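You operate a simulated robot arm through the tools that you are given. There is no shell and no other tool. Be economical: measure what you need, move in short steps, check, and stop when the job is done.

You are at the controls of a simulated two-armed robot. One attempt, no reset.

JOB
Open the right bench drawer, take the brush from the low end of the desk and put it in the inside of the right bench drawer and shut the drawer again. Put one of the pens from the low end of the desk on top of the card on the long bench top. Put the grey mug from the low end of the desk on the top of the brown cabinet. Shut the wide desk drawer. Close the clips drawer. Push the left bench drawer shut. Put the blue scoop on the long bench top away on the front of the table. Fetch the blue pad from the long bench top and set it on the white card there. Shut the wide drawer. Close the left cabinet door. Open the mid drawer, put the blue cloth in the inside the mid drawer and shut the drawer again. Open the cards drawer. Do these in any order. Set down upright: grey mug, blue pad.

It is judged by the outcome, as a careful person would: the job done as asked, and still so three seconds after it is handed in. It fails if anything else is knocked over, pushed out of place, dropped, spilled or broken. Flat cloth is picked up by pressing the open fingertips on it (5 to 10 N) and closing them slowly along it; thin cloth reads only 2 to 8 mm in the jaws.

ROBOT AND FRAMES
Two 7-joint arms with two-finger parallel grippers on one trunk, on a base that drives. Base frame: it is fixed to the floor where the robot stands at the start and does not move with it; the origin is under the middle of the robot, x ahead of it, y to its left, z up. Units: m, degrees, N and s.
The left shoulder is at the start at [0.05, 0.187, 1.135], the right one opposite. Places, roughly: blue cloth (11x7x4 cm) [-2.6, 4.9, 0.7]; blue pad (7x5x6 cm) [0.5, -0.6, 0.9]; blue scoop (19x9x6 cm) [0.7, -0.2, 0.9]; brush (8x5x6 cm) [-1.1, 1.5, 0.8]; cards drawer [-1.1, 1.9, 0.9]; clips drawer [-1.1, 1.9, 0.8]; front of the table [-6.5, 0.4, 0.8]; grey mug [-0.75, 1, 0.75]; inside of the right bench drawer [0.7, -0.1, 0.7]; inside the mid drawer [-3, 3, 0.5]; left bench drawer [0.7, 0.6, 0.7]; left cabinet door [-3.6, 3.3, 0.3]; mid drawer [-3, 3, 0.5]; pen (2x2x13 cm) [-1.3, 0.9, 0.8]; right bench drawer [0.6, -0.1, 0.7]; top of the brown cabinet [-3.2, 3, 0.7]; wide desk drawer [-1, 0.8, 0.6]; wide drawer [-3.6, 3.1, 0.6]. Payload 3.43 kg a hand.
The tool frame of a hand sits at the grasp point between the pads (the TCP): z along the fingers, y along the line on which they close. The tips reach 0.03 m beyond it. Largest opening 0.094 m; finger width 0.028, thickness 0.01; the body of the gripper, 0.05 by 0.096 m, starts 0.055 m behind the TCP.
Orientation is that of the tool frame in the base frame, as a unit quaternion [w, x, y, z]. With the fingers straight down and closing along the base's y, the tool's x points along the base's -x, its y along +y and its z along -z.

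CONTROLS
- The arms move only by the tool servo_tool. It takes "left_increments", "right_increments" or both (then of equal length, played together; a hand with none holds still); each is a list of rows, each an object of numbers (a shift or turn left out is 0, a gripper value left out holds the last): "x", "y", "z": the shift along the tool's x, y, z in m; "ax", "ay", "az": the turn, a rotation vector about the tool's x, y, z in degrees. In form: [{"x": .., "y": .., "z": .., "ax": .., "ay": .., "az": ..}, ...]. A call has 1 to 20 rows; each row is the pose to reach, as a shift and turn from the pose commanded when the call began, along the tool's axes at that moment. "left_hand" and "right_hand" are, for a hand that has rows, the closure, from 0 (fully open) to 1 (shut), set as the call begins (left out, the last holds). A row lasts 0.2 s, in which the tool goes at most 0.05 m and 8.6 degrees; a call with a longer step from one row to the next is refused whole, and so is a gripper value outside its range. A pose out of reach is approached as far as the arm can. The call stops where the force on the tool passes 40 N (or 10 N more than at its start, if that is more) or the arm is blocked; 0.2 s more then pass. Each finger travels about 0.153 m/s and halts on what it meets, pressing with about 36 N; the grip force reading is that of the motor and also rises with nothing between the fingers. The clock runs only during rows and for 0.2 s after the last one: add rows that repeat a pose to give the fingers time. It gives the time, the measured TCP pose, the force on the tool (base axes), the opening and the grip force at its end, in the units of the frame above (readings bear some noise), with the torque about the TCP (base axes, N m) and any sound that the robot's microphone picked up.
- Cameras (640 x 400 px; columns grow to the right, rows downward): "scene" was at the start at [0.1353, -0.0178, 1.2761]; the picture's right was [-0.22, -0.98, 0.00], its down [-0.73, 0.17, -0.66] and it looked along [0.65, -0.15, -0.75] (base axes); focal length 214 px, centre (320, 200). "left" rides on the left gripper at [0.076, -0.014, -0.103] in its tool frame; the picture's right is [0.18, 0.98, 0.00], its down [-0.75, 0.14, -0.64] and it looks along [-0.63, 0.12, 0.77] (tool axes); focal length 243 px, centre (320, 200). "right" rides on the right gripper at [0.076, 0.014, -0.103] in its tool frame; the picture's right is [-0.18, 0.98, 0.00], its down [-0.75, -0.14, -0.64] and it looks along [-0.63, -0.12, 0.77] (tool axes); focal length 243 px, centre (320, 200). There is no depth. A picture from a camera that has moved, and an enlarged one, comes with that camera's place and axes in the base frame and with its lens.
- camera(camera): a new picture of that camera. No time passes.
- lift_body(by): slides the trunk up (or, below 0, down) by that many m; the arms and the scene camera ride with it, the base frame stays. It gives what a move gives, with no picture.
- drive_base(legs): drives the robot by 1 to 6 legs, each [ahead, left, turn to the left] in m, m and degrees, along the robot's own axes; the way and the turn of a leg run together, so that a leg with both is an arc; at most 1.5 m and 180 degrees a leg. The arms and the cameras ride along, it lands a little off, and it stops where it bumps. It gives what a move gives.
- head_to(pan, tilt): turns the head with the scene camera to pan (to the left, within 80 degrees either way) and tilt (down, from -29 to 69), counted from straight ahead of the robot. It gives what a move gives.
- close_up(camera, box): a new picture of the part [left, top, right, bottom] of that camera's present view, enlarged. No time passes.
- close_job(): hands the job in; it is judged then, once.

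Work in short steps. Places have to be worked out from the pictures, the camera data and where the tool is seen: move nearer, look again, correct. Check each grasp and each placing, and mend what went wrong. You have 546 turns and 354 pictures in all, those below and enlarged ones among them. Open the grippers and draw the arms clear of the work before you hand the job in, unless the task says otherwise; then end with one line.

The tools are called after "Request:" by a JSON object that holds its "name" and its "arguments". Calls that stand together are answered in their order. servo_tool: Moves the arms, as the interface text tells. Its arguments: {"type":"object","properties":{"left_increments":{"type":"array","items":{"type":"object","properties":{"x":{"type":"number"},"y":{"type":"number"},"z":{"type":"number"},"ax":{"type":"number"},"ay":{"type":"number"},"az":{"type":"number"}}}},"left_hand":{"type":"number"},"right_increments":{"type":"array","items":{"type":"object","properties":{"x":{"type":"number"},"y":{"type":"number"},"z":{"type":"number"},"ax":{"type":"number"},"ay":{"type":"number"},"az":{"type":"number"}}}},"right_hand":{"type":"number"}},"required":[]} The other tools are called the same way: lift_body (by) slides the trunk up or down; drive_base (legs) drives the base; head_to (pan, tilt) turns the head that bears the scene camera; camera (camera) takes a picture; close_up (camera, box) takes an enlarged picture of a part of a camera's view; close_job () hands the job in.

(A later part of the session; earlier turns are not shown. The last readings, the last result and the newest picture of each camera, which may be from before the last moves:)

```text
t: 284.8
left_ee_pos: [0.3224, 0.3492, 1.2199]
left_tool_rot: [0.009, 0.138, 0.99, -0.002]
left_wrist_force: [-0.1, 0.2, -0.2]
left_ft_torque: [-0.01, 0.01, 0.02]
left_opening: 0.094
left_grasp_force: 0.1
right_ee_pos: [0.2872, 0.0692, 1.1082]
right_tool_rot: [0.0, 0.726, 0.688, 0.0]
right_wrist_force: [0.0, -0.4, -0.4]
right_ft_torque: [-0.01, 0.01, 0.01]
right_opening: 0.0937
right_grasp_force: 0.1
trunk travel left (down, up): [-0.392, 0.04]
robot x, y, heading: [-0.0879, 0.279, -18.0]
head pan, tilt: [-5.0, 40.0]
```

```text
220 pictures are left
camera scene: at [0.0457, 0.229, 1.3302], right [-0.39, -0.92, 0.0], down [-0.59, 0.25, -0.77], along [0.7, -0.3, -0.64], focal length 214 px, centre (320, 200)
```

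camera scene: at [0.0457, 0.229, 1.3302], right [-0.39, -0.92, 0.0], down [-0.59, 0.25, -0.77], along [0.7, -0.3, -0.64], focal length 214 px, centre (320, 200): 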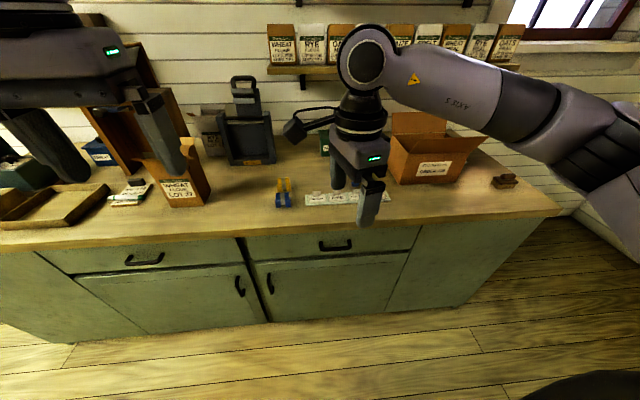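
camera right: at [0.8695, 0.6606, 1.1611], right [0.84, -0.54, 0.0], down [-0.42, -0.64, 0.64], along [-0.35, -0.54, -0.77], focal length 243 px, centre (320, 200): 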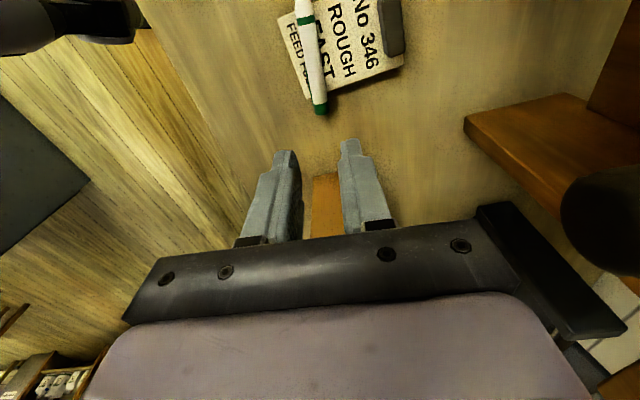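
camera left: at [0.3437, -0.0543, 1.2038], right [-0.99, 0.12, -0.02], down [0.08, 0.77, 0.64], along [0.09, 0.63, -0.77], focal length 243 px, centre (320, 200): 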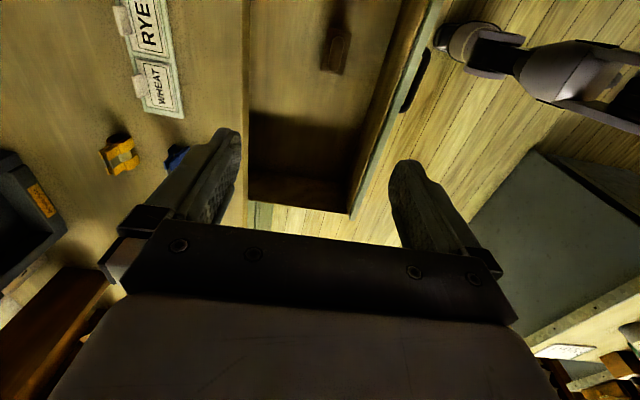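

The hand hides the scoop. I turn the right hand back to straight and look through its camera.

Request:
{"name": "servo_tool", "arguments": {"right_increments": [{"az": -8}, {"az": -16}, {"az": -24}, {"az": -32}, {"az": -40}, {"az": -48}, {"az": -56}, {"az": -64}, {"az": -72}, {"az": -80}]}}

Request:
{"name": "camera", "arguments": {"camera": "right"}}

Request:
{"name": "camera", "arguments": {"camera": "scene"}}

```text
t: 287.0
left_ee_pos: [0.3222, 0.3474, 1.2216]
left_tool_rot: [0.009, 0.139, 0.99, -0.002]
left_wrist_force: [-1.0, -0.6, 0.2]
left_ft_torque: [-0.01, 0.03, -0.01]
left_opening: 0.0942
left_grasp_force: 0.1
right_ee_pos: [0.2881, 0.068, 1.1079]
right_tool_rot: [0.0, 0.112, 0.994, 0.0]
right_wrist_force: [-0.2, -0.2, -0.6]
right_ft_torque: [0.03, -0.01, 0.02]
right_opening: 0.0942
right_grasp_force: 0.0
trunk travel left (down, up): [-0.392, 0.04]
robot x, y, heading: [-0.0912, 0.282, -18.0]
head pan, tilt: [-5.0, 40.0]
```

```text
219 pictures are left
camera right: at [0.2165, 0.1004, 1.2103], right [0.4, 0.92, 0.0], down [0.7, -0.3, 0.64], along [0.59, -0.26, -0.77], focal length 243 px, centre (320, 200)
```

right: 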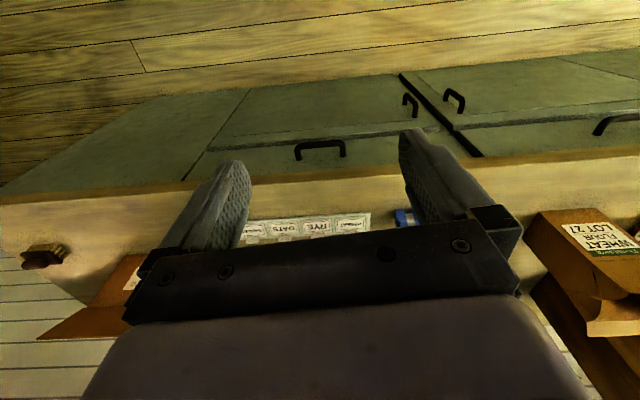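

```text
218 pictures are left
camera scene: at [0.0457, 0.229, 1.3303], right [-0.39, -0.92, 0.0], down [-0.59, 0.25, -0.77], along [0.7, -0.3, -0.64], focal length 214 px, centre (320, 200)
```

scene: 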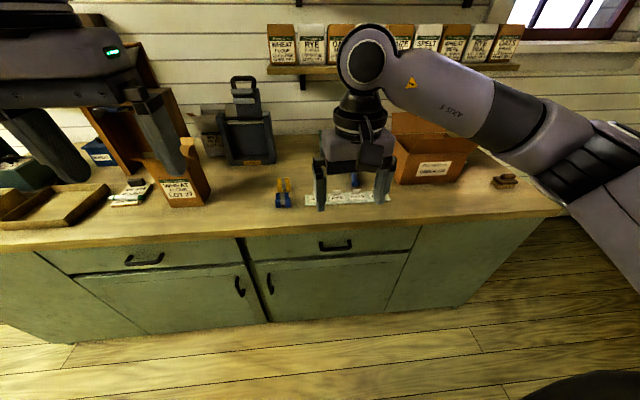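

I drive forward 20 cm so the right camera sees over the bench.

Request:
{"name": "drive_base", "arguments": {"legs": [[0.2, 0, 0]]}}

Request:
{"name": "camera", "arguments": {"camera": "right"}}

Request:
{"name": "camera", "arguments": {"camera": "scene"}}

```text
t: 288.6
left_ee_pos: [0.5104, 0.2867, 1.2193]
left_tool_rot: [0.008, 0.137, 0.99, -0.002]
left_wrist_force: [0.1, -0.7, -0.4]
left_ft_torque: [0.0, 0.0, -0.01]
left_opening: 0.0938
left_grasp_force: 0.1
right_ee_pos: [0.4759, 0.0082, 1.1083]
right_tool_rot: [0.0, 0.113, 0.994, -0.001]
right_wrist_force: [0.3, -0.2, 0.8]
right_ft_torque: [-0.03, -0.02, -0.01]
right_opening: 0.0941
right_grasp_force: 0.0
trunk travel left (down, up): [-0.392, 0.04]
robot x, y, heading: [0.0979, 0.2206, -17.9]
head pan, tilt: [-5.0, 40.0]
```

```text
217 pictures are left
camera right: at [0.405, 0.0398, 1.2101], right [0.4, 0.92, 0.0], down [0.7, -0.31, 0.64], along [0.59, -0.26, -0.77], focal length 243 px, centre (320, 200)
```

right: 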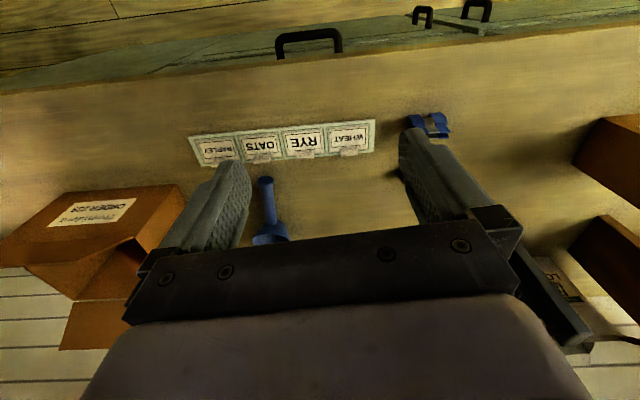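

```text
216 pictures are left
camera scene: at [0.2339, 0.1679, 1.3301], right [-0.39, -0.92, 0.0], down [-0.59, 0.25, -0.77], along [0.7, -0.3, -0.64], focal length 214 px, centre (320, 200)
```

scene: 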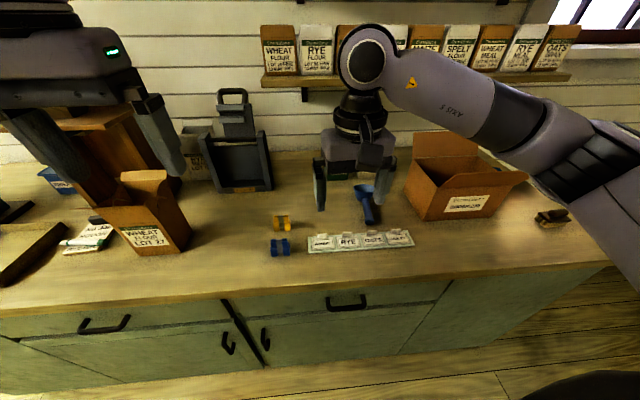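

Request:
{"name": "close_up", "arguments": {"camera": "scene", "box": [290, 140, 450, 260]}}

Request:
{"name": "close_up", "arguments": {"camera": "right", "box": [180, 100, 420, 260]}}

```text
3.33 times, centred on (370, 200) of scene
camera zoom: at [0.2339, 0.1679, 1.3301], right [-0.39, -0.92, 0.0], down [-0.59, 0.25, -0.77], along [0.7, -0.3, -0.64], focal length 715 px, centre (153, 200)
```

zoom: 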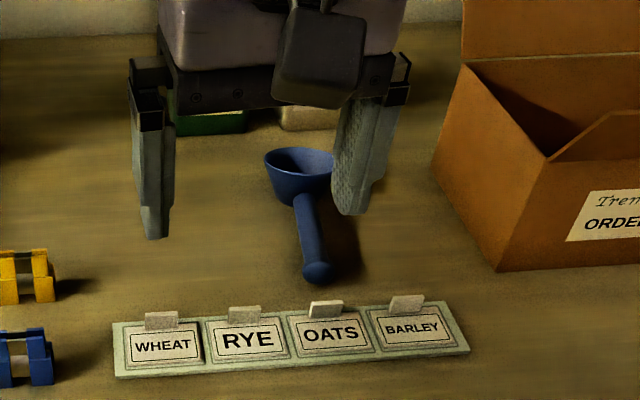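

```text
2.50 times, centred on (300, 180) of right
camera zoom: at [0.405, 0.0398, 1.2101], right [0.4, 0.92, 0.0], down [0.7, -0.31, 0.64], along [0.59, -0.26, -0.77], focal length 606 px, centre (370, 250)
```

zoom: 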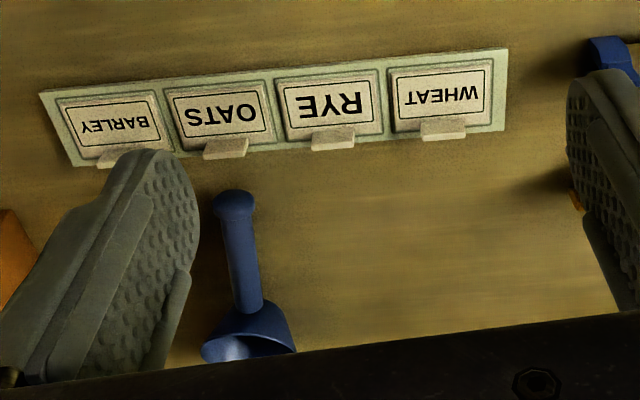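

Scoop handle runs from [0.588,-0.143] to [0.675,-0.182] (z≈0.872). I drive 6 cm closer, turn the jaws +11°, and hover over the handle.

Request:
{"name": "drive_base", "arguments": {"legs": [[0.06, 0, 0]]}}

Request:
{"name": "servo_tool", "arguments": {"right_increments": [{"x": -0.03, "y": -0.027, "az": 4}, {"x": -0.06, "y": -0.054, "az": 8}, {"x": -0.09, "y": -0.081, "az": 11}, {"x": -0.12, "y": -0.108, "az": 11}, {"x": -0.145, "y": -0.13, "az": 11}, {"x": -0.145, "y": -0.13, "z": 0.04, "az": 11}, {"x": -0.145, "y": -0.13, "z": 0.08, "az": 11}]}}

Request:
{"name": "camera", "arguments": {"camera": "right"}}

Request:
{"name": "close_up", "arguments": {"camera": "scene", "box": [290, 120, 450, 240]}}

```text
t: 289.5
left_ee_pos: [0.5661, 0.2697, 1.2203]
left_tool_rot: [0.009, 0.138, 0.99, -0.003]
left_wrist_force: [0.5, 0.6, 0.0]
left_ft_torque: [0.02, 0.07, 0.0]
left_opening: 0.094
left_grasp_force: 0.0
right_ee_pos: [0.5301, -0.0104, 1.1081]
right_tool_rot: [0.0, 0.112, 0.994, -0.001]
right_wrist_force: [1.0, -0.2, 0.0]
right_ft_torque: [0.03, 0.02, 0.03]
right_opening: 0.0942
right_grasp_force: 0.0
trunk travel left (down, up): [-0.392, 0.04]
robot x, y, heading: [0.1563, 0.1986, -18.2]
head pan, tilt: [-5.0, 40.0]
```

```text
t: 291.1
left_ee_pos: [0.5649, 0.2702, 1.2208]
left_tool_rot: [0.008, 0.137, 0.991, -0.003]
left_wrist_force: [-0.3, 0.1, -0.3]
left_ft_torque: [0.0, 0.01, 0.02]
left_opening: 0.094
left_grasp_force: 0.0
right_ee_pos: [0.6419, -0.1678, 1.0271]
right_tool_rot: [0.0, 0.208, 0.978, 0.0]
right_wrist_force: [-0.1, 0.9, -1.1]
right_ft_torque: [0.01, 0.04, 0.0]
right_opening: 0.0938
right_grasp_force: 0.1
trunk travel left (down, up): [-0.392, 0.04]
robot x, y, heading: [0.1532, 0.2013, -17.8]
head pan, tilt: [-5.0, 40.0]
```

```text
213 pictures are left
camera right: at [0.5786, -0.1238, 1.1298], right [0.57, 0.82, 0.0], down [0.63, -0.43, 0.64], along [0.53, -0.37, -0.77], focal length 243 px, centre (320, 200)
```

right: 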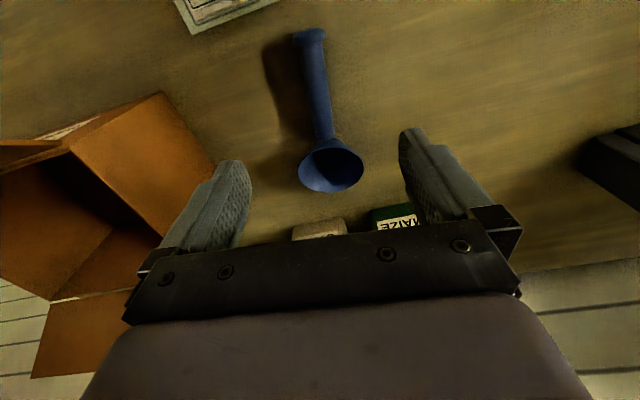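

```text
3.33 times, centred on (370, 180) of scene
camera zoom: at [0.2892, 0.1499, 1.3303], right [-0.39, -0.92, 0.0], down [-0.59, 0.25, -0.77], along [0.7, -0.3, -0.64], focal length 715 px, centre (153, 267)
```

zoom: 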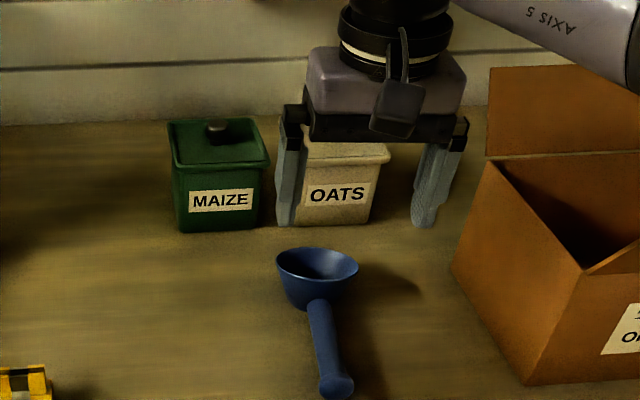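

Handle lies right under the jaws. I descend and grip.

Request:
{"name": "servo_tool", "arguments": {"right_increments": [{"z": 0.04}, {"z": 0.08}, {"z": 0.11}, {"z": 0.128}, {"z": 0.138}]}}

Request:
{"name": "camera", "arguments": {"camera": "right"}}

Request:
{"name": "servo_tool", "arguments": {"right_increments": [{"z": 0}, {"z": 0}, {"z": 0}, {"z": 0}], "right_hand": 1}}

Request:
{"name": "servo_tool", "arguments": {"right_increments": [{"z": -0.02}, {"z": -0.05}, {"z": -0.09}, {"z": -0.13}, {"z": -0.17}]}}

Request:
{"name": "camera", "arguments": {"camera": "right"}}

```text
t: 292.3
left_ee_pos: [0.5646, 0.2687, 1.2222]
left_tool_rot: [0.008, 0.138, 0.99, -0.002]
left_wrist_force: [0.4, 0.0, 1.3]
left_ft_torque: [0.0, 0.03, 0.0]
left_opening: 0.0938
left_grasp_force: 0.0
right_ee_pos: [0.6446, -0.1689, 0.8905]
right_tool_rot: [0.001, 0.207, 0.978, -0.002]
right_wrist_force: [-0.2, 1.4, 0.9]
right_ft_torque: [-0.01, 0.02, -0.01]
right_opening: 0.0938
right_grasp_force: 0.0
trunk travel left (down, up): [-0.392, 0.04]
robot x, y, heading: [0.1531, 0.2011, -17.9]
head pan, tilt: [-5.0, 40.0]
```

```text
211 pictures are left
camera right: at [0.5804, -0.1235, 0.9927], right [0.57, 0.82, 0.0], down [0.63, -0.43, 0.64], along [0.53, -0.37, -0.77], focal length 243 px, centre (320, 200)
```

right: 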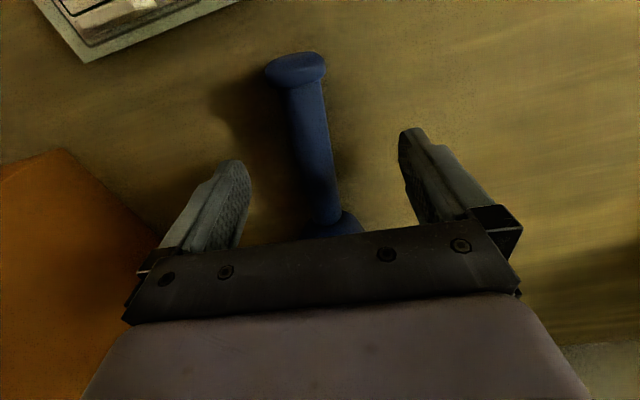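

```text
t: 293.3
left_ee_pos: [0.565, 0.2703, 1.2222]
left_tool_rot: [0.009, 0.138, 0.99, -0.002]
left_wrist_force: [-0.5, -0.1, 0.0]
left_ft_torque: [-0.01, -0.01, 0.01]
left_opening: 0.0938
left_grasp_force: 0.1
right_ee_pos: [0.6447, -0.1676, 0.8911]
right_tool_rot: [0.001, 0.208, 0.978, -0.001]
right_wrist_force: [0.3, 0.2, 0.1]
right_ft_torque: [0.03, 0.04, 0.0]
right_opening: 0.0216
right_grasp_force: 36.0
trunk travel left (down, up): [-0.392, 0.04]
robot x, y, heading: [0.158, 0.2027, -17.9]
head pan, tilt: [-5.0, 40.0]
```

```text
t: 294.5
left_ee_pos: [0.564, 0.2699, 1.2217]
left_tool_rot: [0.009, 0.137, 0.99, -0.003]
left_wrist_force: [-0.6, 0.5, -0.1]
left_ft_torque: [-0.01, 0.02, -0.02]
left_opening: 0.0938
left_grasp_force: 0.0
right_ee_pos: [0.6446, -0.1692, 1.0623]
right_tool_rot: [0.001, 0.208, 0.978, -0.001]
right_wrist_force: [-0.4, -0.7, -0.3]
right_ft_torque: [-0.01, 0.04, -0.03]
right_opening: 0.0217
right_grasp_force: 35.9
trunk travel left (down, up): [-0.392, 0.04]
robot x, y, heading: [0.1548, 0.1995, -18.0]
head pan, tilt: [-5.0, 40.0]
```

```text
210 pictures are left
camera right: at [0.5797, -0.125, 1.164], right [0.57, 0.82, 0.0], down [0.63, -0.43, 0.64], along [0.53, -0.37, -0.77], focal length 243 px, centre (320, 200)
```

right: 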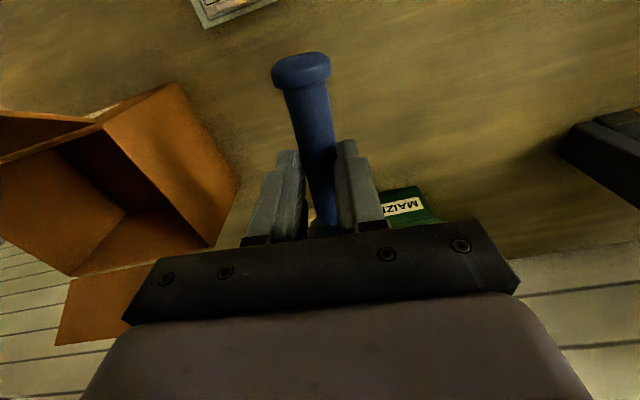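

Scoop gripped (2.2 cm). I draw it back and up, reverse into the aisle, turn round and strafe to the mug.

Request:
{"name": "servo_tool", "arguments": {"right_increments": [{"x": 0.03, "z": -0.03}, {"x": 0.07, "z": -0.05}, {"x": 0.11, "z": -0.07}, {"x": 0.15, "z": -0.08}, {"x": 0.19, "z": -0.08}]}}

Request:
{"name": "drive_base", "arguments": {"legs": [[-0.57, 0, 0], [0, 0, 90], [0, 0, 90.3], [0, -0.75, 0]]}}

Request:
{"name": "head_to", "arguments": {"pan": 15, "tilt": 40}}

Request:
{"name": "camera", "arguments": {"camera": "scene"}}

Request:
{"name": "camera", "arguments": {"camera": "left"}}

```text
t: 295.7
left_ee_pos: [0.5641, 0.2696, 1.2216]
left_tool_rot: [0.009, 0.138, 0.99, -0.002]
left_wrist_force: [0.4, 0.5, -0.7]
left_ft_torque: [-0.03, -0.02, 0.04]
left_opening: 0.0942
left_grasp_force: 0.1
right_ee_pos: [0.4687, -0.0927, 1.14]
right_tool_rot: [0.001, 0.208, 0.978, -0.001]
right_wrist_force: [-1.2, 0.5, -0.2]
right_ft_torque: [0.04, 0.06, 0.0]
right_opening: 0.0217
right_grasp_force: 35.7
trunk travel left (down, up): [-0.392, 0.04]
robot x, y, heading: [0.1534, 0.1988, -18.0]
head pan, tilt: [-5.0, 40.0]
```

```text
t: 310.2
left_ee_pos: [-0.5452, 1.0271, 1.2218]
left_tool_rot: [-0.001, 0.987, -0.16, -0.009]
left_wrist_force: [0.6, 0.3, -0.3]
left_ft_torque: [0.0, 0.0, -0.02]
left_opening: 0.0941
left_grasp_force: 0.0
right_ee_pos: [-0.4339, 1.3858, 1.1414]
right_tool_rot: [-0.001, 0.973, -0.23, -0.001]
right_wrist_force: [0.0, -0.5, -1.1]
right_ft_torque: [-0.03, 0.01, -0.02]
right_opening: 0.0216
right_grasp_force: 36.2
trunk travel left (down, up): [-0.392, 0.04]
robot x, y, heading: [-0.1309, 1.0771, 159.0]
head pan, tilt: [-5.0, 40.0]
```

```text
t: 311.0
left_ee_pos: [-0.5447, 1.0262, 1.2202]
left_tool_rot: [-0.002, 0.987, -0.161, -0.009]
left_wrist_force: [0.1, -0.1, -0.7]
left_ft_torque: [0.01, 0.03, -0.01]
left_opening: 0.0941
left_grasp_force: 0.0
right_ee_pos: [-0.4321, 1.384, 1.1403]
right_tool_rot: [-0.001, 0.973, -0.23, 0.0]
right_wrist_force: [-0.4, 0.7, -0.9]
right_ft_torque: [0.0, -0.05, -0.01]
right_opening: 0.0216
right_grasp_force: 36.0
trunk travel left (down, up): [-0.392, 0.04]
robot x, y, heading: [-0.1332, 1.0708, 159.5]
head pan, tilt: [15.0, 40.0]
```

```text
209 pictures are left
camera scene: at [-0.2706, 1.1048, 1.3303], right [0.1, 0.99, 0.0], down [0.64, -0.06, -0.77], along [-0.76, 0.08, -0.64], focal length 214 px, centre (320, 200)
```

scene: 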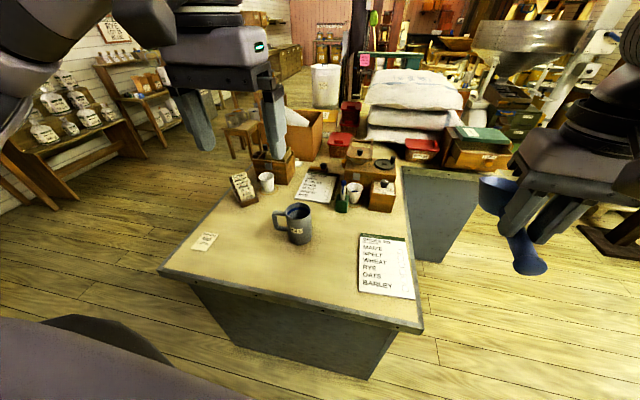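

```text
208 pictures are left
camera left: at [-0.4663, 1.0166, 1.3217], right [-0.14, -0.99, -0.01], down [-0.75, 0.1, 0.65], along [-0.65, 0.09, -0.76], focal length 243 px, centre (320, 200)
```

left: 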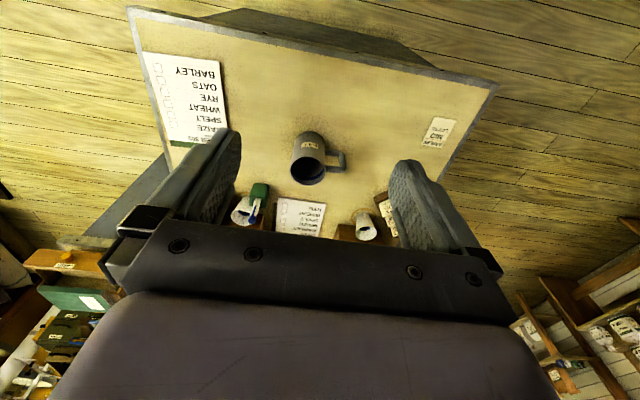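

The mug is right ahead of the left hand, handle toward −y. I zoom in both views.

Request:
{"name": "close_up", "arguments": {"camera": "scene", "box": [250, 180, 350, 260]}}

Request:
{"name": "close_up", "arguments": {"camera": "left", "box": [250, 110, 390, 210]}}

```text
5.00 times, centred on (300, 220) of scene
camera zoom: at [-0.2706, 1.1048, 1.3303], right [0.1, 0.99, 0.0], down [0.64, -0.06, -0.77], along [-0.76, 0.08, -0.64], focal length 1072 px, centre (420, 100)
```

zoom: 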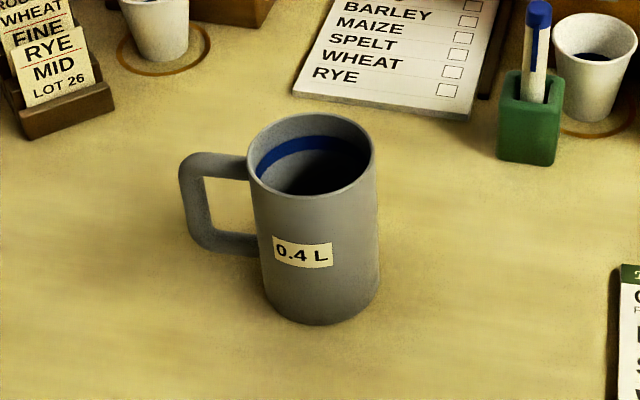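

```text
4.00 times, centred on (320, 160) of left
camera zoom: at [-0.4663, 1.0166, 1.3217], right [-0.14, -0.99, -0.01], down [-0.75, 0.1, 0.65], along [-0.65, 0.09, -0.76], focal length 970 px, centre (320, 360)
```

zoom: 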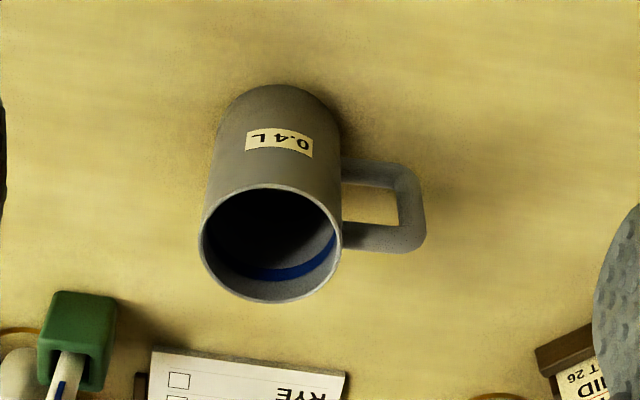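

Mug rim centre ≈[-0.772,1.088], top z≈0.862, diameter 7.9 cm; handle along −e. I step 6 cm nearer, turn the left hand −90° so it closes along n, and hover over it.

Request:
{"name": "drive_base", "arguments": {"legs": [[0.06, 0, 3]]}}

Request:
{"name": "servo_tool", "arguments": {"left_increments": [{"az": -8}, {"az": -16}, {"az": -24}, {"az": -32}, {"az": -40}, {"az": -48}, {"az": -56}, {"az": -64}, {"az": -72}, {"az": -80}, {"az": -88}]}}

Request:
{"name": "servo_tool", "arguments": {"left_increments": [{"x": 0}]}}

```text
t: 312.0
left_ee_pos: [-0.5999, 1.0262, 1.2221]
left_tool_rot: [-0.003, 0.991, -0.135, -0.008]
left_wrist_force: [0.2, 0.1, -0.1]
left_ft_torque: [-0.02, -0.02, -0.03]
left_opening: 0.0941
left_grasp_force: 0.0
right_ee_pos: [-0.505, 1.3883, 1.1404]
right_tool_rot: [-0.001, 0.979, -0.206, -0.001]
right_wrist_force: [-1.5, 0.5, -0.9]
right_ft_torque: [0.02, -0.05, -0.01]
right_opening: 0.0216
right_grasp_force: 36.5
trunk travel left (down, up): [-0.392, 0.04]
robot x, y, heading: [-0.1893, 1.0976, 162.5]
head pan, tilt: [15.0, 40.0]
```

```text
t: 314.4
left_ee_pos: [-0.5972, 1.0262, 1.22]
left_tool_rot: [-0.007, 0.806, 0.592, -0.004]
left_wrist_force: [-0.6, 0.3, 0.7]
left_ft_torque: [-0.01, -0.03, 0.0]
left_opening: 0.0943
left_grasp_force: 0.0
right_ee_pos: [-0.5044, 1.389, 1.1391]
right_tool_rot: [-0.001, 0.979, -0.205, -0.001]
right_wrist_force: [0.8, 0.7, 0.3]
right_ft_torque: [-0.06, -0.05, 0.0]
right_opening: 0.0216
right_grasp_force: 35.8
trunk travel left (down, up): [-0.392, 0.04]
robot x, y, heading: [-0.1901, 1.0982, 162.4]
head pan, tilt: [15.0, 40.0]
```

```text
t: 314.8
left_ee_pos: [-0.5976, 1.0259, 1.2202]
left_tool_rot: [-0.007, 0.806, 0.592, -0.005]
left_wrist_force: [0.6, 0.6, -0.2]
left_ft_torque: [-0.01, 0.0, -0.02]
left_opening: 0.0942
left_grasp_force: 0.0
right_ee_pos: [-0.5039, 1.3885, 1.1398]
right_tool_rot: [-0.001, 0.979, -0.205, -0.001]
right_wrist_force: [0.1, -0.4, -0.9]
right_ft_torque: [0.02, -0.02, 0.01]
right_opening: 0.0217
right_grasp_force: 36.3
trunk travel left (down, up): [-0.392, 0.04]
robot x, y, heading: [-0.1882, 1.1014, 162.2]
head pan, tilt: [15.0, 40.0]
```

I move over the mug and down to z≈0.98, then look.

Request:
{"name": "servo_tool", "arguments": {"left_increments": [{"y": -0.045}, {"y": -0.09}, {"x": 0.003, "y": -0.135}, {"x": 0.007, "y": -0.18}, {"x": 0.007, "y": -0.185, "z": 0.04}, {"x": 0.007, "y": -0.185, "z": 0.09}, {"x": 0.007, "y": -0.185, "z": 0.14}, {"x": 0.007, "y": -0.185, "z": 0.19}, {"x": 0.007, "y": -0.185, "z": 0.24}]}}

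Request:
{"name": "camera", "arguments": {"camera": "left"}}

Request:
{"name": "close_up", "arguments": {"camera": "scene", "box": [220, 120, 400, 260]}}

```text
t: 316.8
left_ee_pos: [-0.7753, 1.089, 0.9843]
left_tool_rot: [-0.007, 0.807, 0.59, -0.005]
left_wrist_force: [-1.1, 0.2, -0.1]
left_ft_torque: [-0.02, -0.04, -0.03]
left_opening: 0.0939
left_grasp_force: 0.0
right_ee_pos: [-0.5041, 1.3887, 1.1394]
right_tool_rot: [-0.001, 0.979, -0.205, -0.001]
right_wrist_force: [0.3, 0.2, 0.1]
right_ft_torque: [-0.01, -0.06, -0.01]
right_opening: 0.0215
right_grasp_force: 35.6
trunk travel left (down, up): [-0.392, 0.04]
robot x, y, heading: [-0.1881, 1.095, 162.4]
head pan, tilt: [15.0, 40.0]
```

```text
205 pictures are left
camera left: at [-0.7638, 1.1663, 1.0866], right [0.99, -0.12, -0.02], down [-0.08, -0.77, 0.64], along [-0.09, -0.63, -0.77], focal length 243 px, centre (320, 200)
```

left: 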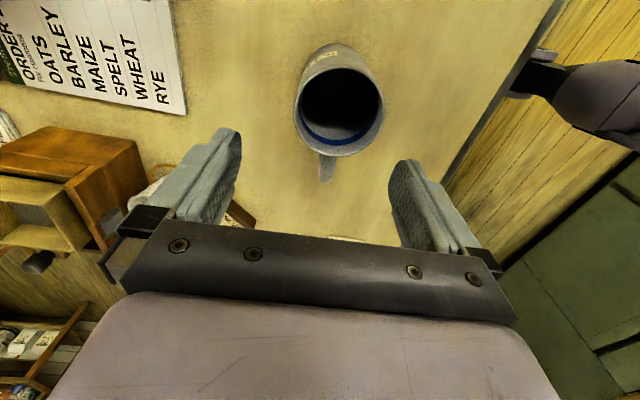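

```text
2.86 times, centred on (310, 190) of scene
camera zoom: at [-0.3285, 1.117, 1.3302], right [0.05, 1.0, 0.0], down [0.64, -0.03, -0.77], along [-0.76, 0.04, -0.64], focal length 613 px, centre (349, 229)
```

zoom: 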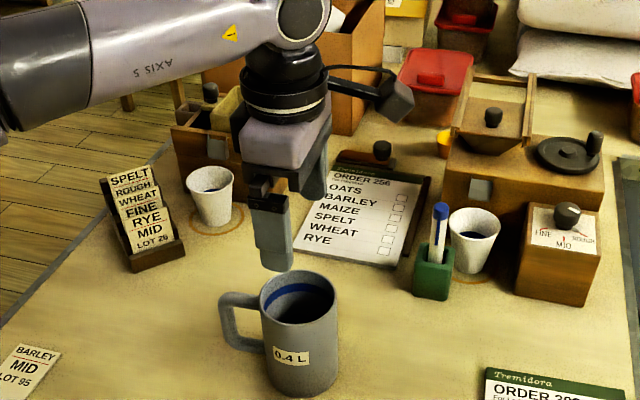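

Rim centre refined to [-0.764,1.086]; I shift 1 cm and descend around the mug.

Request:
{"name": "servo_tool", "arguments": {"left_increments": [{"y": 0.01}, {"y": 0.01, "z": 0.04}, {"y": 0.01, "z": 0.075}]}}

Request:
{"name": "camera", "arguments": {"camera": "left"}}

```text
t: 317.6
left_ee_pos: [-0.7684, 1.0878, 0.9114]
left_tool_rot: [-0.008, 0.807, 0.591, -0.004]
left_wrist_force: [-0.2, 0.1, 0.3]
left_ft_torque: [-0.01, -0.02, -0.05]
left_opening: 0.0941
left_grasp_force: 0.0
right_ee_pos: [-0.5044, 1.3885, 1.1397]
right_tool_rot: [-0.001, 0.979, -0.206, 0.0]
right_wrist_force: [-1.0, 0.3, -1.1]
right_ft_torque: [-0.01, -0.04, -0.02]
right_opening: 0.0218
right_grasp_force: 36.0
trunk travel left (down, up): [-0.392, 0.04]
robot x, y, heading: [-0.1897, 1.0978, 162.2]
head pan, tilt: [15.0, 40.0]
```

```text
203 pictures are left
camera left: at [-0.7564, 1.1652, 1.0122], right [0.99, -0.12, -0.02], down [-0.08, -0.77, 0.64], along [-0.09, -0.63, -0.77], focal length 243 px, centre (320, 200)
```

left: 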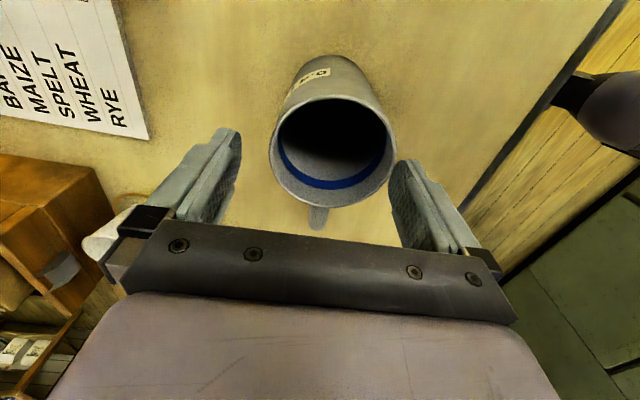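

Still ~8 mm off along the jaws; I correct and look again just above the rim.

Request:
{"name": "servo_tool", "arguments": {"left_increments": [{"y": 0.008}, {"y": 0.008, "z": 0.015}]}}

Request:
{"name": "camera", "arguments": {"camera": "left"}}

```text
t: 318.2
left_ee_pos: [-0.7625, 1.0846, 0.8954]
left_tool_rot: [-0.008, 0.807, 0.591, -0.005]
left_wrist_force: [0.6, 0.9, 0.7]
left_ft_torque: [-0.02, 0.01, 0.02]
left_opening: 0.0939
left_grasp_force: 0.1
right_ee_pos: [-0.5036, 1.3885, 1.1393]
right_tool_rot: [-0.001, 0.979, -0.205, 0.0]
right_wrist_force: [-1.1, 1.0, 0.0]
right_ft_torque: [0.02, -0.05, 0.02]
right_opening: 0.0216
right_grasp_force: 36.1
trunk travel left (down, up): [-0.392, 0.04]
robot x, y, heading: [-0.1842, 1.0948, 162.3]
head pan, tilt: [15.0, 40.0]
```

```text
202 pictures are left
camera left: at [-0.7509, 1.1626, 0.9984], right [0.99, -0.12, -0.02], down [-0.08, -0.77, 0.64], along [-0.09, -0.63, -0.77], focal length 243 px, centre (320, 200)
```

left: 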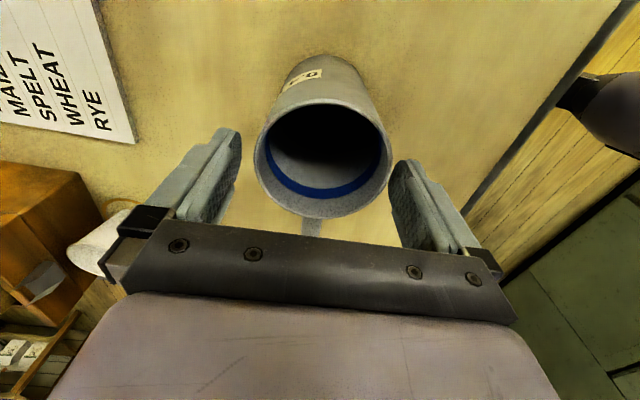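

Slight trim of 4 mm, then descend over the mug.

Request:
{"name": "servo_tool", "arguments": {"left_increments": [{"y": 0.004}, {"y": 0.0045, "z": 0.02}, {"y": 0.005, "z": 0.045}, {"y": 0.006, "z": 0.068}]}}

Request:
{"name": "camera", "arguments": {"camera": "left"}}

Request:
{"name": "close_up", "arguments": {"camera": "scene", "box": [220, 140, 400, 280]}}

```text
t: 319.2
left_ee_pos: [-0.7562, 1.0851, 0.828]
left_tool_rot: [-0.007, 0.807, 0.591, -0.005]
left_wrist_force: [-0.6, 0.4, 0.0]
left_ft_torque: [0.0, 0.02, 0.0]
left_opening: 0.094
left_grasp_force: 0.0
right_ee_pos: [-0.5037, 1.3891, 1.1411]
right_tool_rot: [-0.001, 0.979, -0.205, -0.001]
right_wrist_force: [0.3, -0.6, -0.7]
right_ft_torque: [-0.04, -0.06, -0.01]
right_opening: 0.0218
right_grasp_force: 35.9
trunk travel left (down, up): [-0.392, 0.04]
robot x, y, heading: [-0.1853, 1.0933, 162.4]
head pan, tilt: [15.0, 40.0]
```

```text
201 pictures are left
camera left: at [-0.7456, 1.1621, 0.93], right [0.99, -0.12, -0.02], down [-0.08, -0.77, 0.64], along [-0.09, -0.63, -0.77], focal length 243 px, centre (320, 200)
```

left: 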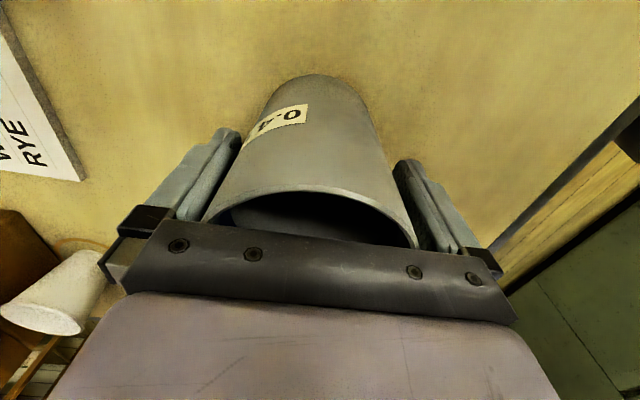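

```text
2.86 times, centred on (310, 210) of scene
camera zoom: at [-0.3282, 1.1171, 1.3303], right [0.05, 1.0, 0.0], down [0.64, -0.03, -0.77], along [-0.77, 0.04, -0.64], focal length 613 px, centre (349, 171)
```

zoom: 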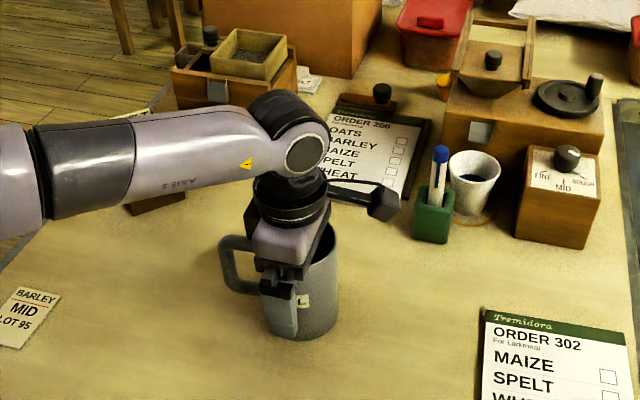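

The mug sits between the fingers. I close and lift.

Request:
{"name": "servo_tool", "arguments": {"left_increments": [{"z": 0}, {"z": 0}, {"z": 0}], "left_hand": 1}}

Request:
{"name": "servo_tool", "arguments": {"left_increments": [{"z": -0.02}, {"z": -0.05}, {"z": -0.09}, {"z": -0.13}, {"z": -0.17}, {"z": -0.2}]}}

Request:
{"name": "close_up", "arguments": {"camera": "scene", "box": [220, 100, 400, 240]}}

```text
t: 320.0
left_ee_pos: [-0.7559, 1.0856, 0.828]
left_tool_rot: [-0.008, 0.807, 0.59, -0.005]
left_wrist_force: [-0.5, 0.2, 2.1]
left_ft_torque: [-0.01, -0.06, -0.02]
left_opening: 0.0799
left_grasp_force: 36.0
right_ee_pos: [-0.5037, 1.3889, 1.1407]
right_tool_rot: [-0.002, 0.979, -0.205, -0.001]
right_wrist_force: [0.4, -0.9, -0.9]
right_ft_torque: [-0.03, -0.06, -0.01]
right_opening: 0.0219
right_grasp_force: 35.9
trunk travel left (down, up): [-0.392, 0.04]
robot x, y, heading: [-0.1875, 1.0953, 162.3]
head pan, tilt: [15.0, 40.0]
```

```text
t: 321.4
left_ee_pos: [-0.7516, 1.0839, 1.0269]
left_tool_rot: [-0.007, 0.806, 0.592, -0.005]
left_wrist_force: [0.0, -0.8, -1.9]
left_ft_torque: [0.02, -0.04, 0.01]
left_opening: 0.08
left_grasp_force: 36.4
right_ee_pos: [-0.5037, 1.39, 1.1407]
right_tool_rot: [-0.001, 0.979, -0.205, -0.001]
right_wrist_force: [0.7, 0.2, -1.0]
right_ft_torque: [0.01, -0.03, -0.01]
right_opening: 0.0216
right_grasp_force: 36.0
trunk travel left (down, up): [-0.392, 0.04]
robot x, y, heading: [-0.1882, 1.0979, 162.4]
head pan, tilt: [15.0, 40.0]
```

```text
2.86 times, centred on (310, 170) of scene
camera zoom: at [-0.328, 1.1172, 1.3302], right [0.05, 1.0, 0.0], down [0.64, -0.03, -0.77], along [-0.77, 0.04, -0.64], focal length 613 px, centre (349, 286)
```

zoom: 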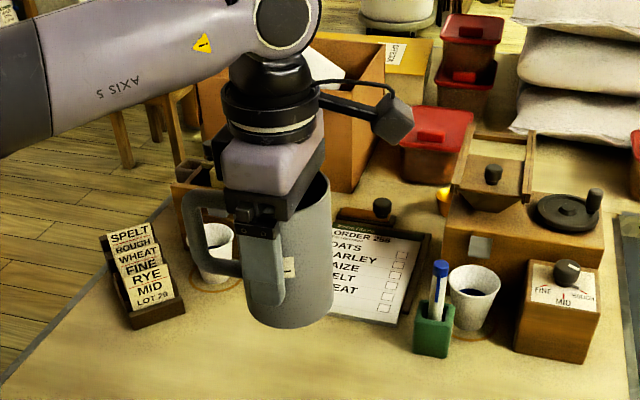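

Mug held, level. I draw it in, strafe right past the desk wing, and advance toward the brown cabinet, then look.

Request:
{"name": "servo_tool", "arguments": {"left_increments": [{"y": 0.04, "z": -0.03}, {"y": 0.08, "z": -0.06}, {"y": 0.12, "z": -0.09}, {"y": 0.16, "z": -0.1}, {"y": 0.18, "z": -0.1}]}}

Request:
{"name": "drive_base", "arguments": {"legs": [[0, -1.2, 0], [1.0, 0, 0]]}}

Request:
{"name": "head_to", "arguments": {"pan": 0, "tilt": 20}}

Request:
{"name": "camera", "arguments": {"camera": "scene"}}

```text
t: 322.6
left_ee_pos: [-0.5777, 1.028, 1.124]
left_tool_rot: [-0.007, 0.806, 0.592, -0.005]
left_wrist_force: [-0.1, 0.0, -1.0]
left_ft_torque: [0.02, 0.01, -0.02]
left_opening: 0.0799
left_grasp_force: 36.2
right_ee_pos: [-0.504, 1.3884, 1.1413]
right_tool_rot: [-0.002, 0.979, -0.205, -0.001]
right_wrist_force: [0.5, 1.0, -0.7]
right_ft_torque: [-0.02, -0.04, -0.01]
right_opening: 0.0217
right_grasp_force: 36.0
trunk travel left (down, up): [-0.392, 0.04]
robot x, y, heading: [-0.1848, 1.0943, 162.3]
head pan, tilt: [15.0, 40.0]
```

```text
t: 333.5
left_ee_pos: [-1.1996, 2.4574, 1.1226]
left_tool_rot: [-0.008, 0.802, 0.597, -0.004]
left_wrist_force: [-0.7, -0.8, -1.6]
left_ft_torque: [0.0, 0.0, -0.02]
left_opening: 0.0799
left_grasp_force: 36.4
right_ee_pos: [-1.131, 2.817, 1.1404]
right_tool_rot: [-0.001, 0.981, -0.196, -0.001]
right_wrist_force: [-0.8, -0.6, -0.1]
right_ft_torque: [-0.04, -0.05, -0.01]
right_opening: 0.022
right_grasp_force: 36.5
trunk travel left (down, up): [-0.392, 0.04]
robot x, y, heading: [-0.8148, 2.5334, 163.3]
head pan, tilt: [15.0, 40.0]
```

```text
t: 334.4
left_ee_pos: [-1.1994, 2.4565, 1.1224]
left_tool_rot: [-0.007, 0.802, 0.598, -0.005]
left_wrist_force: [0.2, -0.1, -2.0]
left_ft_torque: [0.05, 0.01, -0.02]
left_opening: 0.0799
left_grasp_force: 36.3
right_ee_pos: [-1.1303, 2.8175, 1.14]
right_tool_rot: [-0.001, 0.981, -0.196, -0.001]
right_wrist_force: [0.5, -1.2, -0.4]
right_ft_torque: [-0.01, -0.05, -0.05]
right_opening: 0.0217
right_grasp_force: 35.9
trunk travel left (down, up): [-0.392, 0.04]
robot x, y, heading: [-0.8085, 2.5313, 162.9]
head pan, tilt: [0.0, 20.0]
```

```text
198 pictures are left
camera scene: at [-0.9543, 2.5733, 1.3616], right [0.29, 0.96, 0.0], down [0.33, -0.1, -0.94], along [-0.9, 0.27, -0.34], focal length 214 px, centre (320, 200)
```

scene: 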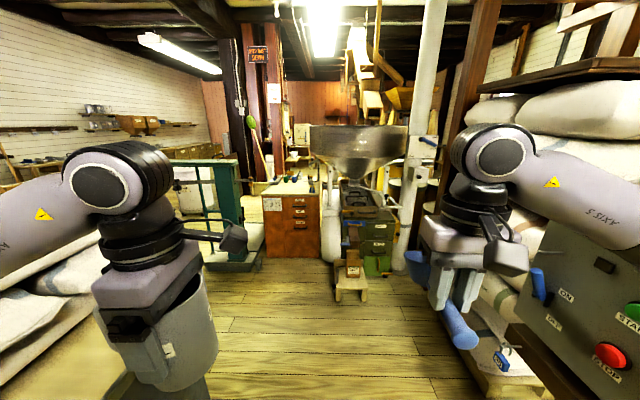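

The brown cabinet (FINE/MID/ROUGH drawers) is ahead slightly left. I zoom on it.

Request:
{"name": "close_up", "arguments": {"camera": "scene", "box": [180, 120, 420, 300]}}

```text
2.22 times, centred on (300, 210) of scene
camera zoom: at [-0.9543, 2.5733, 1.3616], right [0.29, 0.96, 0.0], down [0.33, -0.1, -0.94], along [-0.9, 0.27, -0.34], focal length 477 px, centre (364, 178)
```

zoom: 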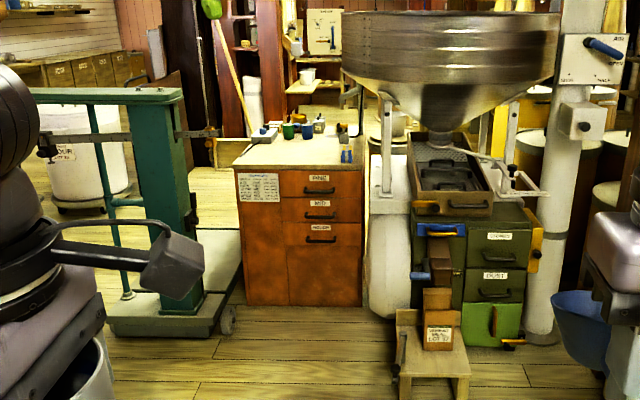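

Cabinet front is at n≈−3.635 (e 1.56–2.13), top z≈0.70; MID handle ≈[-2.854,2.94,0.486]. I shift slightly left to keep off the control post and drive forward past the wing.

Request:
{"name": "drive_base", "arguments": {"legs": [[0, 0.1, 0], [0.6, 0, 0]]}}

Request:
{"name": "camera", "arguments": {"camera": "scene"}}

```text
t: 338.5
left_ee_pos: [-1.8087, 2.5455, 1.1237]
left_tool_rot: [-0.008, 0.806, 0.591, -0.004]
left_wrist_force: [-1.1, 0.1, -1.4]
left_ft_torque: [0.05, -0.01, -0.04]
left_opening: 0.08
left_grasp_force: 35.6
right_ee_pos: [-1.7349, 2.9043, 1.1394]
right_tool_rot: [-0.001, 0.979, -0.205, -0.001]
right_wrist_force: [-0.1, 0.3, 0.1]
right_ft_torque: [0.0, -0.04, 0.0]
right_opening: 0.0217
right_grasp_force: 36.1
trunk travel left (down, up): [-0.392, 0.04]
robot x, y, heading: [-1.4191, 2.6109, 162.5]
head pan, tilt: [0.0, 20.0]
```

```text
196 pictures are left
camera scene: at [-1.5624, 2.6575, 1.3616], right [0.3, 0.95, 0.0], down [0.33, -0.1, -0.94], along [-0.9, 0.28, -0.34], focal length 214 px, centre (320, 200)
```

scene: 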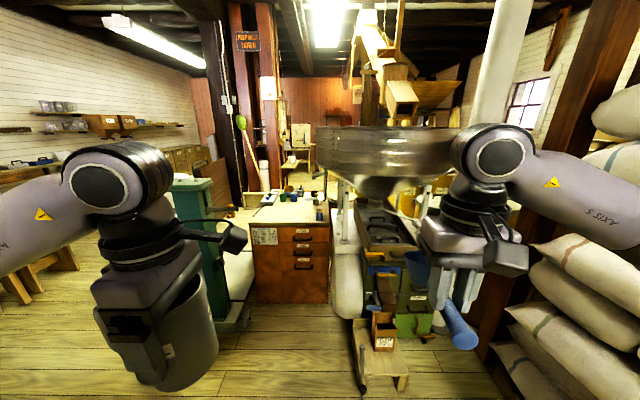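

Past the post. I go on to n≈−2.85, e≈1.76, and draw the scoop hand back to stay clear of the hopper.

Request:
{"name": "servo_tool", "arguments": {"right_increments": [{"x": 0.03}, {"x": 0.06}, {"x": 0.09}, {"x": 0.12}]}}

Request:
{"name": "drive_base", "arguments": {"legs": [[0.4, 0.1, 0], [0.3, 0.2, 0]]}}

Request:
{"name": "head_to", "arguments": {"pan": 0, "tilt": 35}}

Request:
{"name": "camera", "arguments": {"camera": "scene"}}

```text
t: 339.5
left_ee_pos: [-1.8088, 2.5442, 1.1236]
left_tool_rot: [-0.007, 0.806, 0.592, -0.004]
left_wrist_force: [0.5, -0.5, -1.6]
left_ft_torque: [0.01, 0.0, -0.01]
left_opening: 0.0798
left_grasp_force: 36.0
right_ee_pos: [-1.6259, 2.8566, 1.1396]
right_tool_rot: [0.0, 0.979, -0.205, -0.001]
right_wrist_force: [-0.6, 0.9, -1.1]
right_ft_torque: [-0.03, -0.05, -0.03]
right_opening: 0.0216
right_grasp_force: 35.9
trunk travel left (down, up): [-0.392, 0.04]
robot x, y, heading: [-1.4181, 2.6122, 162.5]
head pan, tilt: [0.0, 20.0]
```

```text
t: 344.0
left_ee_pos: [-2.5603, 2.4614, 1.1223]
left_tool_rot: [-0.008, 0.803, 0.596, -0.004]
left_wrist_force: [0.4, -0.4, -1.7]
left_ft_torque: [0.05, -0.03, -0.01]
left_opening: 0.0799
left_grasp_force: 35.3
right_ee_pos: [-2.3837, 2.7754, 1.14]
right_tool_rot: [-0.001, 0.98, -0.199, -0.001]
right_wrist_force: [0.1, -0.1, -0.9]
right_ft_torque: [-0.02, -0.09, -0.01]
right_opening: 0.0216
right_grasp_force: 36.3
trunk travel left (down, up): [-0.392, 0.04]
robot x, y, heading: [-2.1717, 2.533, 162.8]
head pan, tilt: [0.0, 20.0]
```

```text
t: 344.7
left_ee_pos: [-2.5625, 2.4608, 1.1231]
left_tool_rot: [-0.008, 0.803, 0.596, -0.004]
left_wrist_force: [0.0, -0.7, -1.4]
left_ft_torque: [0.01, 0.03, 0.01]
left_opening: 0.08
left_grasp_force: 36.3
right_ee_pos: [-2.3819, 2.775, 1.1387]
right_tool_rot: [-0.001, 0.98, -0.199, -0.001]
right_wrist_force: [-0.6, -0.1, -1.3]
right_ft_torque: [0.0, -0.03, 0.0]
right_opening: 0.022
right_grasp_force: 35.9
trunk travel left (down, up): [-0.392, 0.04]
robot x, y, heading: [-2.1681, 2.5331, 162.9]
head pan, tilt: [0.0, 35.0]
```

```text
195 pictures are left
camera scene: at [-2.3114, 2.5746, 1.3379], right [0.29, 0.96, 0.0], down [0.55, -0.17, -0.82], along [-0.78, 0.24, -0.57], focal length 214 px, centre (320, 200)
```

scene: 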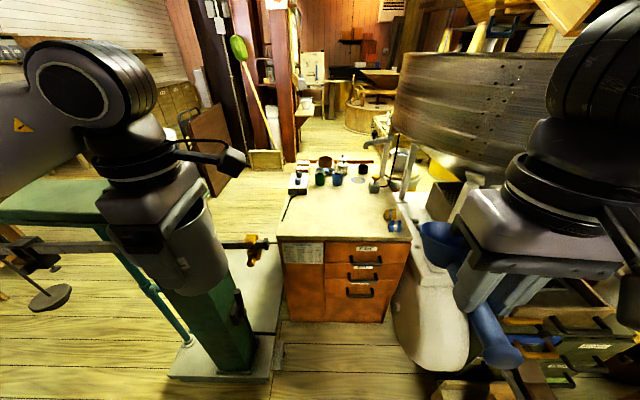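

The scale beam is to the left and the hopper to the right, so I tuck the scoop: turn the right hand −50° so the bowl points inward and shift it 6 cm left.

Request:
{"name": "servo_tool", "arguments": {"right_increments": [{"az": -8, "y": 0.01}, {"az": -16, "y": 0.02}, {"az": -24, "y": 0.03}, {"az": -32, "y": 0.04}, {"az": -40, "y": 0.05}, {"az": -48, "y": 0.06}]}}

Request:
{"name": "camera", "arguments": {"camera": "scene"}}

Request:
{"name": "close_up", "arguments": {"camera": "scene", "box": [260, 140, 430, 250]}}

```text
t: 346.1
left_ee_pos: [-2.5621, 2.4616, 1.1244]
left_tool_rot: [-0.008, 0.803, 0.596, -0.004]
left_wrist_force: [-0.5, -0.3, -1.8]
left_ft_torque: [0.08, -0.02, 0.02]
left_opening: 0.0798
left_grasp_force: 36.0
right_ee_pos: [-2.4063, 2.7203, 1.1405]
right_tool_rot: [-0.001, 0.976, 0.218, -0.001]
right_wrist_force: [0.1, -1.2, -1.1]
right_ft_torque: [0.02, -0.08, 0.01]
right_opening: 0.0217
right_grasp_force: 36.5
trunk travel left (down, up): [-0.392, 0.04]
robot x, y, heading: [-2.1712, 2.5313, 162.9]
head pan, tilt: [0.0, 35.0]
```

```text
194 pictures are left
camera scene: at [-2.3115, 2.5744, 1.3378], right [0.29, 0.96, 0.0], down [0.55, -0.17, -0.82], along [-0.78, 0.24, -0.57], focal length 214 px, centre (320, 200)
```

scene: 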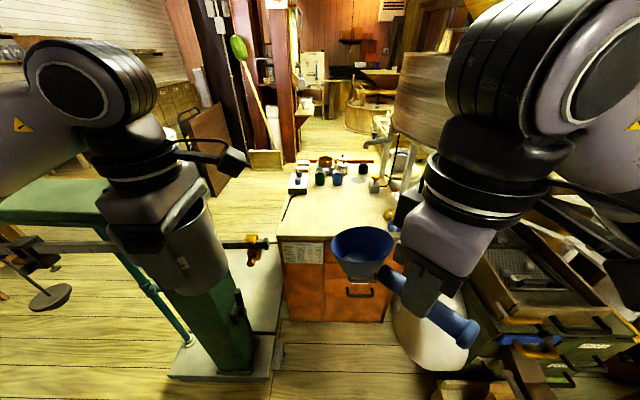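

```text
3.64 times, centred on (345, 195) of scene
camera zoom: at [-2.3115, 2.5744, 1.3378], right [0.29, 0.96, 0.0], down [0.55, -0.17, -0.82], along [-0.78, 0.24, -0.57], focal length 780 px, centre (229, 218)
```

zoom: 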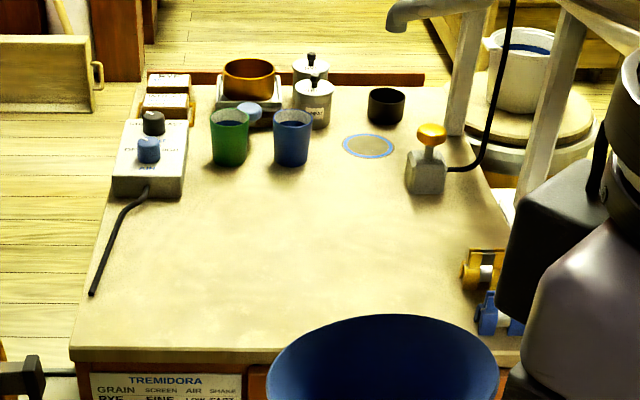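

Front-centre of the cabinet top is free; target [-3.031,2.813], top z≈0.695. I drive forward in two steps, checking clearance.

Request:
{"name": "drive_base", "arguments": {"legs": [[0.2, 0, 0]]}}

Request:
{"name": "camera", "arguments": {"camera": "scene"}}

```text
t: 347.8
left_ee_pos: [-2.7553, 2.5198, 1.1234]
left_tool_rot: [-0.007, 0.802, 0.597, -0.004]
left_wrist_force: [-0.8, 1.1, -1.4]
left_ft_torque: [0.05, -0.05, 0.02]
left_opening: 0.0796
left_grasp_force: 36.1
right_ee_pos: [-2.599, 2.78, 1.1376]
right_tool_rot: [0.0, 0.976, 0.217, -0.001]
right_wrist_force: [0.2, 0.1, -0.4]
right_ft_torque: [-0.01, -0.1, 0.0]
right_opening: 0.0216
right_grasp_force: 35.9
trunk travel left (down, up): [-0.392, 0.04]
robot x, y, heading: [-2.3616, 2.588, 162.9]
head pan, tilt: [0.0, 35.0]
```

```text
192 pictures are left
camera scene: at [-2.5056, 2.634, 1.3377], right [0.29, 0.96, 0.0], down [0.55, -0.17, -0.82], along [-0.78, 0.24, -0.57], focal length 214 px, centre (320, 200)
```

scene: 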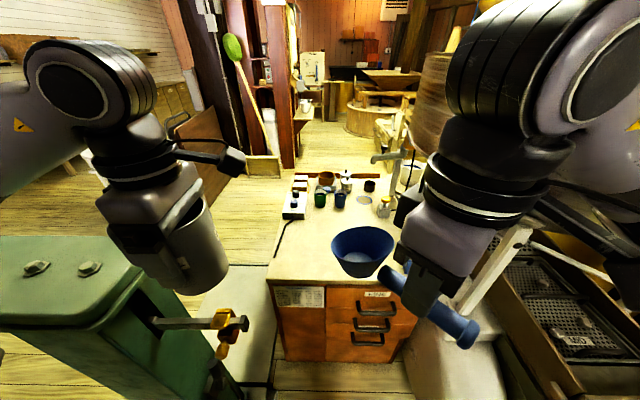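

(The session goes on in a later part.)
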